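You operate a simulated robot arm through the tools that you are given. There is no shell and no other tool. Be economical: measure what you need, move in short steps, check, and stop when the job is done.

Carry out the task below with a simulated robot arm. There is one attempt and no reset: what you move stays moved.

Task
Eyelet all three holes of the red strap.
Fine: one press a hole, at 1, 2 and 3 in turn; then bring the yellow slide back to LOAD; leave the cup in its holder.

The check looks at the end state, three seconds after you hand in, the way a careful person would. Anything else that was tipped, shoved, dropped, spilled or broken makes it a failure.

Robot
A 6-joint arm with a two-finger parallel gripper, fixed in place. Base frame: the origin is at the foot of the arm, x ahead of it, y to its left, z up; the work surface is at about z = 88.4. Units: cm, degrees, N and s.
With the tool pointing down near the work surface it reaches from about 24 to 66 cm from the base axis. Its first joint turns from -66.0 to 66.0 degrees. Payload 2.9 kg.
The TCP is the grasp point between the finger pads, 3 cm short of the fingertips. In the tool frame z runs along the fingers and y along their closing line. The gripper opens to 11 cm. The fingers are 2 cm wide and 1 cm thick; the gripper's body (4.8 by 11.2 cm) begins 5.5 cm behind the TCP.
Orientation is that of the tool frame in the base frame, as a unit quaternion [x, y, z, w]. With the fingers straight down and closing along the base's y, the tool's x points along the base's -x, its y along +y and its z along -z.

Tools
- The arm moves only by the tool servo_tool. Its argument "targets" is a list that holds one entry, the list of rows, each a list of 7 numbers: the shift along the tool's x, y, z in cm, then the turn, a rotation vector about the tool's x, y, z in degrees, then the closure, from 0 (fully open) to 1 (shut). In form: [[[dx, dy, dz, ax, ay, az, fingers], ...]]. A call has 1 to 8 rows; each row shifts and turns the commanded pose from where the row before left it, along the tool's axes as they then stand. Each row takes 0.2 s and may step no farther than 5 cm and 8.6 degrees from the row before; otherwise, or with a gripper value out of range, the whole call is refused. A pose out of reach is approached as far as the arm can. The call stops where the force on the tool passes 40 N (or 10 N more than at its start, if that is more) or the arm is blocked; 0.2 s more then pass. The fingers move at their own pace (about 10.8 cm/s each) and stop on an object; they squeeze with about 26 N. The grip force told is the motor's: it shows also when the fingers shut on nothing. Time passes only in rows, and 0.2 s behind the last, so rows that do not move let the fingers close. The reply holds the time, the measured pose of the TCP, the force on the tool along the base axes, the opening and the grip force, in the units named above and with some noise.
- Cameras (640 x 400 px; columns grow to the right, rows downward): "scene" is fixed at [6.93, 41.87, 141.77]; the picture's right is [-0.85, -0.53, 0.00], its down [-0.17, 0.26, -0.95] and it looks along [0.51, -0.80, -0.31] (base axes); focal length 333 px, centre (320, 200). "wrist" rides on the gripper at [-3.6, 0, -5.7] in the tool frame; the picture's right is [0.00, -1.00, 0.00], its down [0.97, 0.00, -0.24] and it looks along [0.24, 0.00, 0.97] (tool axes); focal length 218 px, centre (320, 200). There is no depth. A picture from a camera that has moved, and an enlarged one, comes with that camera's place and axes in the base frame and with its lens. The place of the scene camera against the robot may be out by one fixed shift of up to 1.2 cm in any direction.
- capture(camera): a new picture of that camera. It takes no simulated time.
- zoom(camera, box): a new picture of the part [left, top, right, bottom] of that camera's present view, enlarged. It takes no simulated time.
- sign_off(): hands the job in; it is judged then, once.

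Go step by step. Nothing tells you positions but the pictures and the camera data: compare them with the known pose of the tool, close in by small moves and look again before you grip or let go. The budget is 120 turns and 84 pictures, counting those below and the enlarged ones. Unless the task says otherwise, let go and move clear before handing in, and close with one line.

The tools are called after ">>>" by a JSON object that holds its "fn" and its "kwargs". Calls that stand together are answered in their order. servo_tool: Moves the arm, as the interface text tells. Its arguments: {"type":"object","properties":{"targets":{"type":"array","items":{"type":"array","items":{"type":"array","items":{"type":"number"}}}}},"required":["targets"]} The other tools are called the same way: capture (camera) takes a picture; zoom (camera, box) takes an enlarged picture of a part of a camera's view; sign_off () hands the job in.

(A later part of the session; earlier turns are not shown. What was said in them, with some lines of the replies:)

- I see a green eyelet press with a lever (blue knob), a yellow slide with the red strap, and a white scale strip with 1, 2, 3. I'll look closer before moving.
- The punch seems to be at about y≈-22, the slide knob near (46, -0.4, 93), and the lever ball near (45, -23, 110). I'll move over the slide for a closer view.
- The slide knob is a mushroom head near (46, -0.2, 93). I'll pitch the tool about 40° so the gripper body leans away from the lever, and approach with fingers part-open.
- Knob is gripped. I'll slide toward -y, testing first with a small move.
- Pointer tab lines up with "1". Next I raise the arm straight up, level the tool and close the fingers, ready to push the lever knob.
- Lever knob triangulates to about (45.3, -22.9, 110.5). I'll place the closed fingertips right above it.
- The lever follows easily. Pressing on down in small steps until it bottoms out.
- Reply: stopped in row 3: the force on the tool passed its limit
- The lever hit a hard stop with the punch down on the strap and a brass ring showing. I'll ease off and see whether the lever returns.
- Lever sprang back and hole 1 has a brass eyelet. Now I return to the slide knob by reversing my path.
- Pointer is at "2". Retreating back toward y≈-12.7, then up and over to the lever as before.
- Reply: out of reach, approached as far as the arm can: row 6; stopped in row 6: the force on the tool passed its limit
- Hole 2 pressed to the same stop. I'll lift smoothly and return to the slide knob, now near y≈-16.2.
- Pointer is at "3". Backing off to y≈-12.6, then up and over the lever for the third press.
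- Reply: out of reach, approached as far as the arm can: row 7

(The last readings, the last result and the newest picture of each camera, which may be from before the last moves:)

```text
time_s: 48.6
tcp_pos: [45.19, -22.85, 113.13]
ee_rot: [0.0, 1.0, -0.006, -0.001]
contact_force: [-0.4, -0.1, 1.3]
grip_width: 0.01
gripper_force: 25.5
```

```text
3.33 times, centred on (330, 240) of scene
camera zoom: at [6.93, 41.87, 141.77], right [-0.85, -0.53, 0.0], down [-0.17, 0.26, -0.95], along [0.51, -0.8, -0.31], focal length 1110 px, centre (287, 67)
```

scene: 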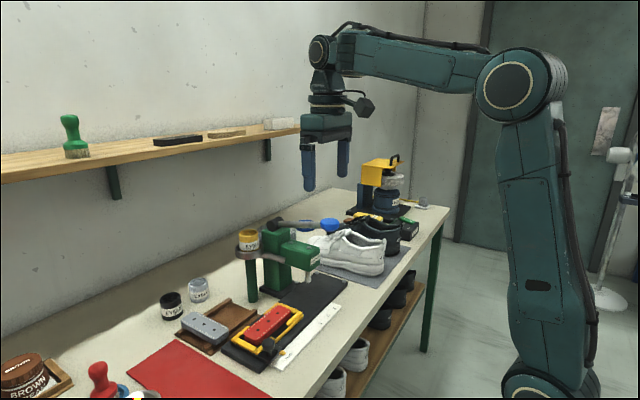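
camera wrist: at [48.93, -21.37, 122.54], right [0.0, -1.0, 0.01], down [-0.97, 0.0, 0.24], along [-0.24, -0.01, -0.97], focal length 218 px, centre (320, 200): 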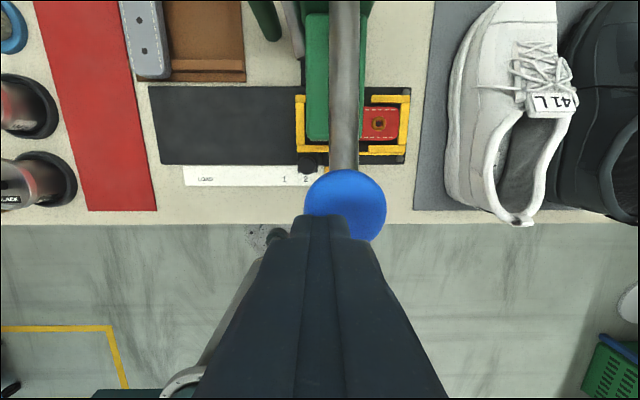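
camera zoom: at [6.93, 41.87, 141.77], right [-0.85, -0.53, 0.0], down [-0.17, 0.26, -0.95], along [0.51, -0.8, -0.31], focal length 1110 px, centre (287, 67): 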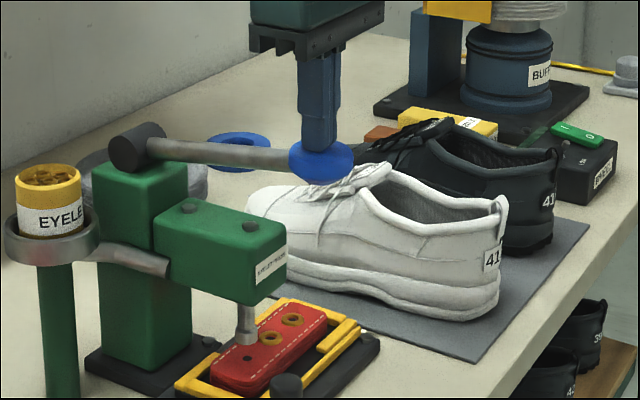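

>>> {"fn": "servo_tool", "kwargs": {"targets": [[[0, 0, 0.8, 0, 0, 0, 1], [0, 0, 0.8, 0, 0, 0, 1], [0, 0, 0.8, 0, 0, 0, 1], [-0.1, 0, 0.6, 0, 0, 0, 1], [-0.15, 0, 0.6, 0, 0, 0, 1], [-0.15, 0, 0.6, 0, 0, 0, 1], [0, 0, 0.5, 0, 0, 0, 1]]]}}

>>> {"fn": "servo_tool", "kwargs": {"targets": [[[0, 0, 0.5, 0, 0, 0, 1], [0, 0, 0.5, 0, 0, 0, 1], [0, 0, 0.5, 0, 0, 0, 1], [0, 0, 0.5, 0, 0, 0, 1], [0, 0, 0.5, 0, 0, 0, 1]]]}}

>>> {"fn": "zoom", "kwargs": {"camera": "scene", "box": [260, 210, 400, 310]}}

```text
time_s: 50.2
tcp_pos: [45.78, -22.94, 108.67]
ee_rot: [0.001, 1.0, -0.006, -0.001]
contact_force: [-1.7, -1.4, 4.4]
grip_width: 0.0
gripper_force: 25.8
```

```text
time_s: 50.9
tcp_pos: [45.79, -23.0, 108.0]
ee_rot: [0.001, 1.0, -0.008, 0.004]
contact_force: [-7.0, 1.8, 10.0]
grip_width: 0.0
gripper_force: 25.8
stopped in row 3: the force on the tool passed its limit (the readings are from after the stop); the commanded pose is now the measured one
```

```text
4.00 times, centred on (330, 260) of scene
camera zoom: at [6.9, 41.88, 141.77], right [-0.85, -0.53, 0.0], down [-0.17, 0.26, -0.95], along [0.51, -0.8, -0.31], focal length 1332 px, centre (280, -40)
```

zoom: 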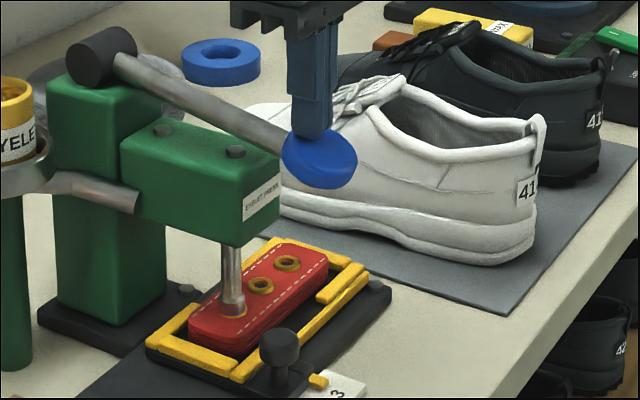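

Third press is at its stop. Lifting off and going back to the slide knob, to bring it to LOAD.

>>> {"fn": "servo_tool", "kwargs": {"targets": [[[0, 0, -0.7, 0, 0, 0, 1], [0, 0, -0.7, 0, 0, 0, 1], [0, 0, -0.7, 0, 0, 0, 1], [0.1, 0, -0.7, 0, 0, 0, 1], [0.1, 0, -0.7, 0, 0, 0, 1], [0.1, 0, -0.8, 0, 0, 0, 1], [0, 0, -0.8, 0, 0, 0, 1], [0, 0, -0.8, 0, 0, 0, 1]]]}}

>>> {"fn": "servo_tool", "kwargs": {"targets": [[[0, 0, -4.9, 0, 0, 0, 1], [1.2, 4, -1.5, 0, 0, 0, 1], [1.2, 4, 0, 0, 0, 0, 1], [1.3, 2.2, 0, 0, 0, 0, 0.6], [0, 0, 0, 0, -8, 0, 0.6], [0, 0, 0, 0, -8, 0, 0.6], [0, 0, 0, 0, -8, 0, 0.6], [0, 0, 0, 0, -8, 0, 0.6]]]}}

>>> {"fn": "servo_tool", "kwargs": {"targets": [[[0, 0, 0, 0, -7.5, 0, 0.6], [2.1, 0, 2.5, 0, 0, 0, 0.6], [3.2, 0, 3.8, 0, 0, 0, 0.6], [3.2, 0, 3.8, 0, 0, 0, 0.6], [3.2, 0, 3.8, 0, 0, 0, 0.6], [3.2, 0, 3.8, 0, 0, 0, 0.6], [0, 0, 0, 0, 0, 0, 0.6]]]}}

>>> {"fn": "capture", "kwargs": {"camera": "wrist"}}

```text
time_s: 52.7
tcp_pos: [45.48, -22.78, 113.83]
ee_rot: [0.001, 1.0, -0.008, 0.003]
contact_force: [-0.3, 0.4, 0.9]
grip_width: 0.0
gripper_force: 26.3
```

```text
time_s: 54.5
tcp_pos: [41.74, -12.52, 119.91]
ee_rot: [-0.001, 0.96, -0.008, 0.28]
contact_force: [0.4, 0.2, 0.1]
grip_width: 4.42
gripper_force: 0.0
```

```text
time_s: 56.1
tcp_pos: [41.33, -12.99, 96.65]
ee_rot: [-0.003, 0.94, -0.008, 0.341]
contact_force: [0.2, -0.4, 0.7]
grip_width: 4.39
gripper_force: 0.0
```

```text
44 pictures are left
camera wrist: at [40.51, -12.78, 103.39], right [0.0, -1.0, 0.02], down [-0.9, -0.01, -0.44], along [0.44, -0.01, -0.9], focal length 218 px, centre (320, 200)
```

wrist: 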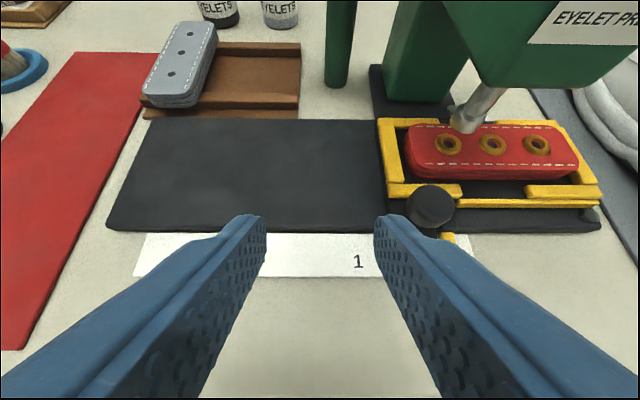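

All three holes have brass eyelets. Re-grip the knob at y≈-19.6.

>>> {"fn": "servo_tool", "kwargs": {"targets": [[[0, -3.3, 0, 0, 0, 0, 0.6], [-0.3, -3.3, 0, 0, 0, 0, 0.6], [-0.2, 0, 2, 0, 0, 0, 0.6], [-0.1, 0, 1.8, 0, 0, 0, 0.6], [0, 0, 1.2, 0, 0, 0, 0.6], [0, 0, 0, 0, 0, 0, 0.6]]]}}

>>> {"fn": "capture", "kwargs": {"camera": "wrist"}}

```text
time_s: 57.5
tcp_pos: [45.31, -19.66, 93.49]
ee_rot: [-0.002, 0.94, -0.008, 0.341]
contact_force: [0.6, -0.2, -0.7]
grip_width: 4.41
gripper_force: 0.0
```

```text
43 pictures are left
camera wrist: at [44.37, -19.47, 100.1], right [0.0, -1.0, 0.02], down [-0.9, -0.01, -0.44], along [0.44, -0.01, -0.9], focal length 218 px, centre (320, 200)
```

wrist: 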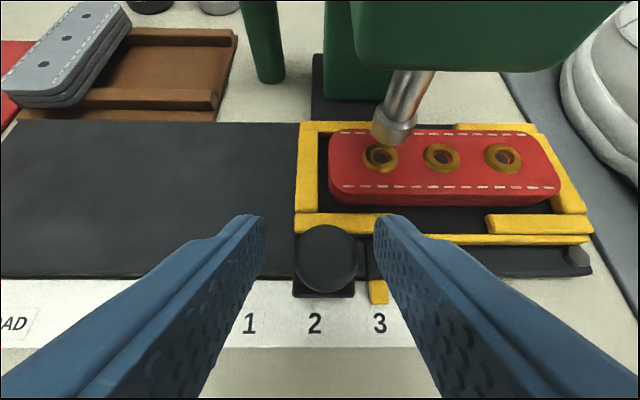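

>>> {"fn": "servo_tool", "kwargs": {"targets": [[[0.35, 0, 0.1, 0, 0, 0, 0.6], [0, 0, 0, 0, 0, 0, 1], [0, 0, 0, 0, 0, 0, 1], [0, 0, 0, 0, 0, 0, 1], [0, 1, 0, 0, 0, 0, 1], [0, 2, 0, 0, 0, 0, 1], [0, 2, 0, 0, 0, 0, 1], [0, 2, 0, 0, 0, 0, 1]]]}}

>>> {"fn": "servo_tool", "kwargs": {"targets": [[[0, 2, 0, 0, 0, 0, 1], [0, 2, 0, 0, 0, 0, 1], [0, 2, 0, 0, 0, 0, 1], [0, 2, 0, 0, 0, 0, 1], [0, 2, 0, 0, 0, 0, 1], [0, 1, 0, 0, 0, 0, 1], [0, 0, 0, 0, 0, 0, 1]]]}}

>>> {"fn": "capture", "kwargs": {"camera": "wrist"}}

```text
time_s: 59.3
tcp_pos: [45.06, -12.62, 93.15]
ee_rot: [-0.001, 0.94, -0.01, 0.342]
contact_force: [-4.8, -2.4, 11.0]
grip_width: 2.53
gripper_force: 44.9
```

```text
time_s: 60.9
tcp_pos: [44.99, -1.57, 93.04]
ee_rot: [-0.002, 0.939, -0.008, 0.343]
contact_force: [-4.5, 0.8, 29.4]
grip_width: 2.51
gripper_force: 45.3
```

```text
42 pictures are left
camera wrist: at [44.1, -1.41, 99.69], right [0.0, -1.0, 0.02], down [-0.9, -0.01, -0.44], along [0.44, -0.01, -0.9], focal length 218 px, centre (320, 200)
```

wrist: 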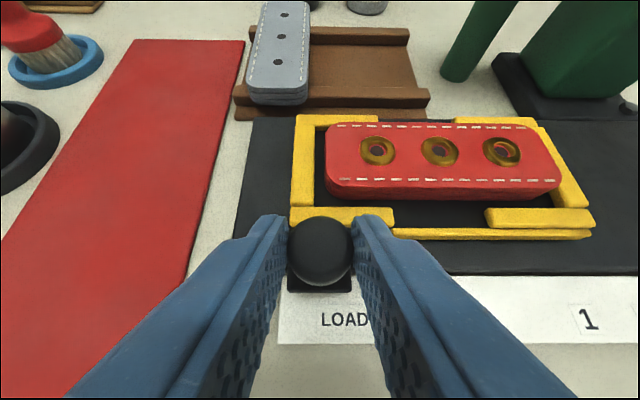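

>>> {"fn": "servo_tool", "kwargs": {"targets": [[[-0.19, 0, -0.23, 0, 0, 0, 1], [0, 0.8, 0, 0, 0, 0, 1], [0, 0.8, 0, 0, 0, 0, 1], [0, 0, 0, 0, 0, 0, 1]]]}}

>>> {"fn": "servo_tool", "kwargs": {"targets": [[[0, 0, 0, 0, 0, 0, 0.6], [0, 0, 0, 0, 0, 0, 0.6], [-0.3, 0, -2, 0, 0, 0, 0.6], [0, 0, -3, 0, 0, 0, 0.6], [0, 0, 0, 0, 0, 0, 0.6]]]}}

>>> {"fn": "zoom", "kwargs": {"camera": "wrist", "box": [250, 100, 570, 300]}}

```text
time_s: 61.9
tcp_pos: [45.09, 0.08, 92.98]
ee_rot: [-0.003, 0.941, -0.006, 0.34]
contact_force: [24.7, 1.9, -20.6]
grip_width: 2.51
gripper_force: 44.9
```

```text
time_s: 63.1
tcp_pos: [42.02, 0.19, 97.25]
ee_rot: [-0.003, 0.94, -0.007, 0.341]
contact_force: [-0.1, -0.6, -0.6]
grip_width: 4.42
gripper_force: 0.0
```

```text
2.00 times, centred on (410, 200) of wrist
camera zoom: at [41.07, 0.31, 103.89], right [0.0, -1.0, 0.02], down [-0.9, -0.01, -0.44], along [0.44, -0.01, -0.9], focal length 436 px, centre (140, 200)
```

zoom: 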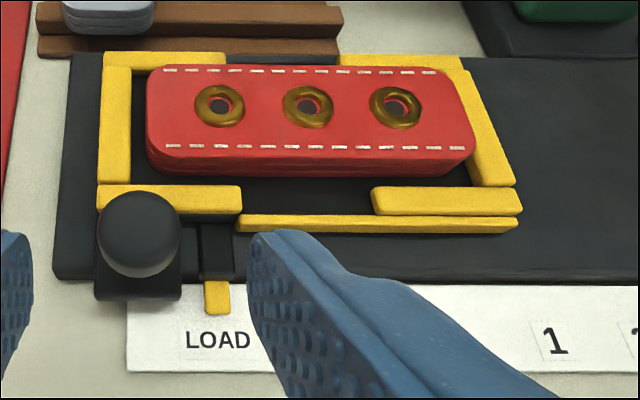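

Pointer is back on LOAD and the eyelets are seated. I'll retreat upward and check everything.

>>> {"fn": "servo_tool", "kwargs": {"targets": [[[-3.2, 0, -3.8, 0, 0, 0, 0.6], [-3.2, 0, -3.8, 0, 0, 0, 0.6], [-3.2, 0, -3.8, 0, 0, 0, 0.6], [-2.1, 0, -2.5, 0, 0, 0, 0.6], [0, 0, 0, 0, 0, 0, 0.6]]]}}

>>> {"fn": "capture", "kwargs": {"camera": "scene"}}

>>> {"fn": "capture", "kwargs": {"camera": "wrist"}}

```text
time_s: 64.3
tcp_pos: [42.05, 0.5, 115.45]
ee_rot: [-0.002, 0.94, -0.008, 0.341]
contact_force: [-0.1, -0.3, -0.6]
grip_width: 4.42
gripper_force: 0.1
```

```text
40 pictures are left
```

scene: 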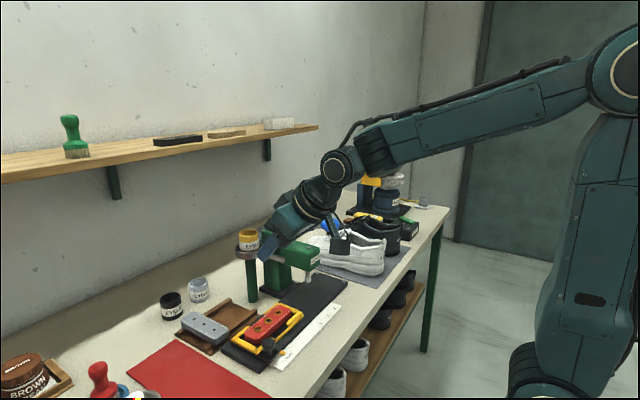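

```text
39 pictures are left
camera wrist: at [41.08, 0.6, 122.12], right [0.0, -1.0, 0.02], down [-0.9, -0.01, -0.44], along [0.44, -0.01, -0.9], focal length 218 px, centre (320, 200)
```

wrist: 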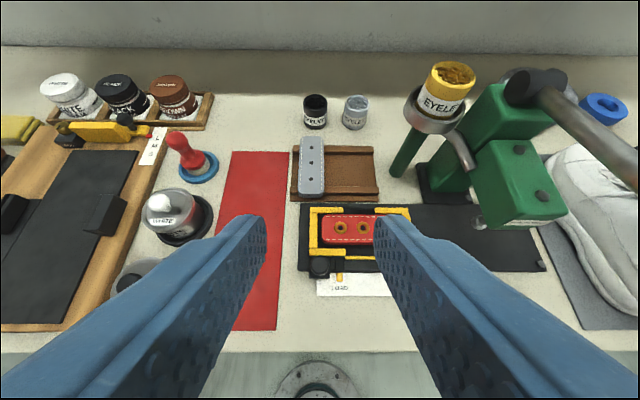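

The last pictures show the slide at LOAD, the cup in its holder, the lever up and nothing else moved, so I'm handing in.

>>> {"fn": "sign_off", "kwargs": {}}

```text
The job is handed in.
```

All three holes of the red strap have brass eyelets, one press each at 1, 2 and 3; the yellow slide is back at LOAD, the cup is still in its holder, and the job is handed in.
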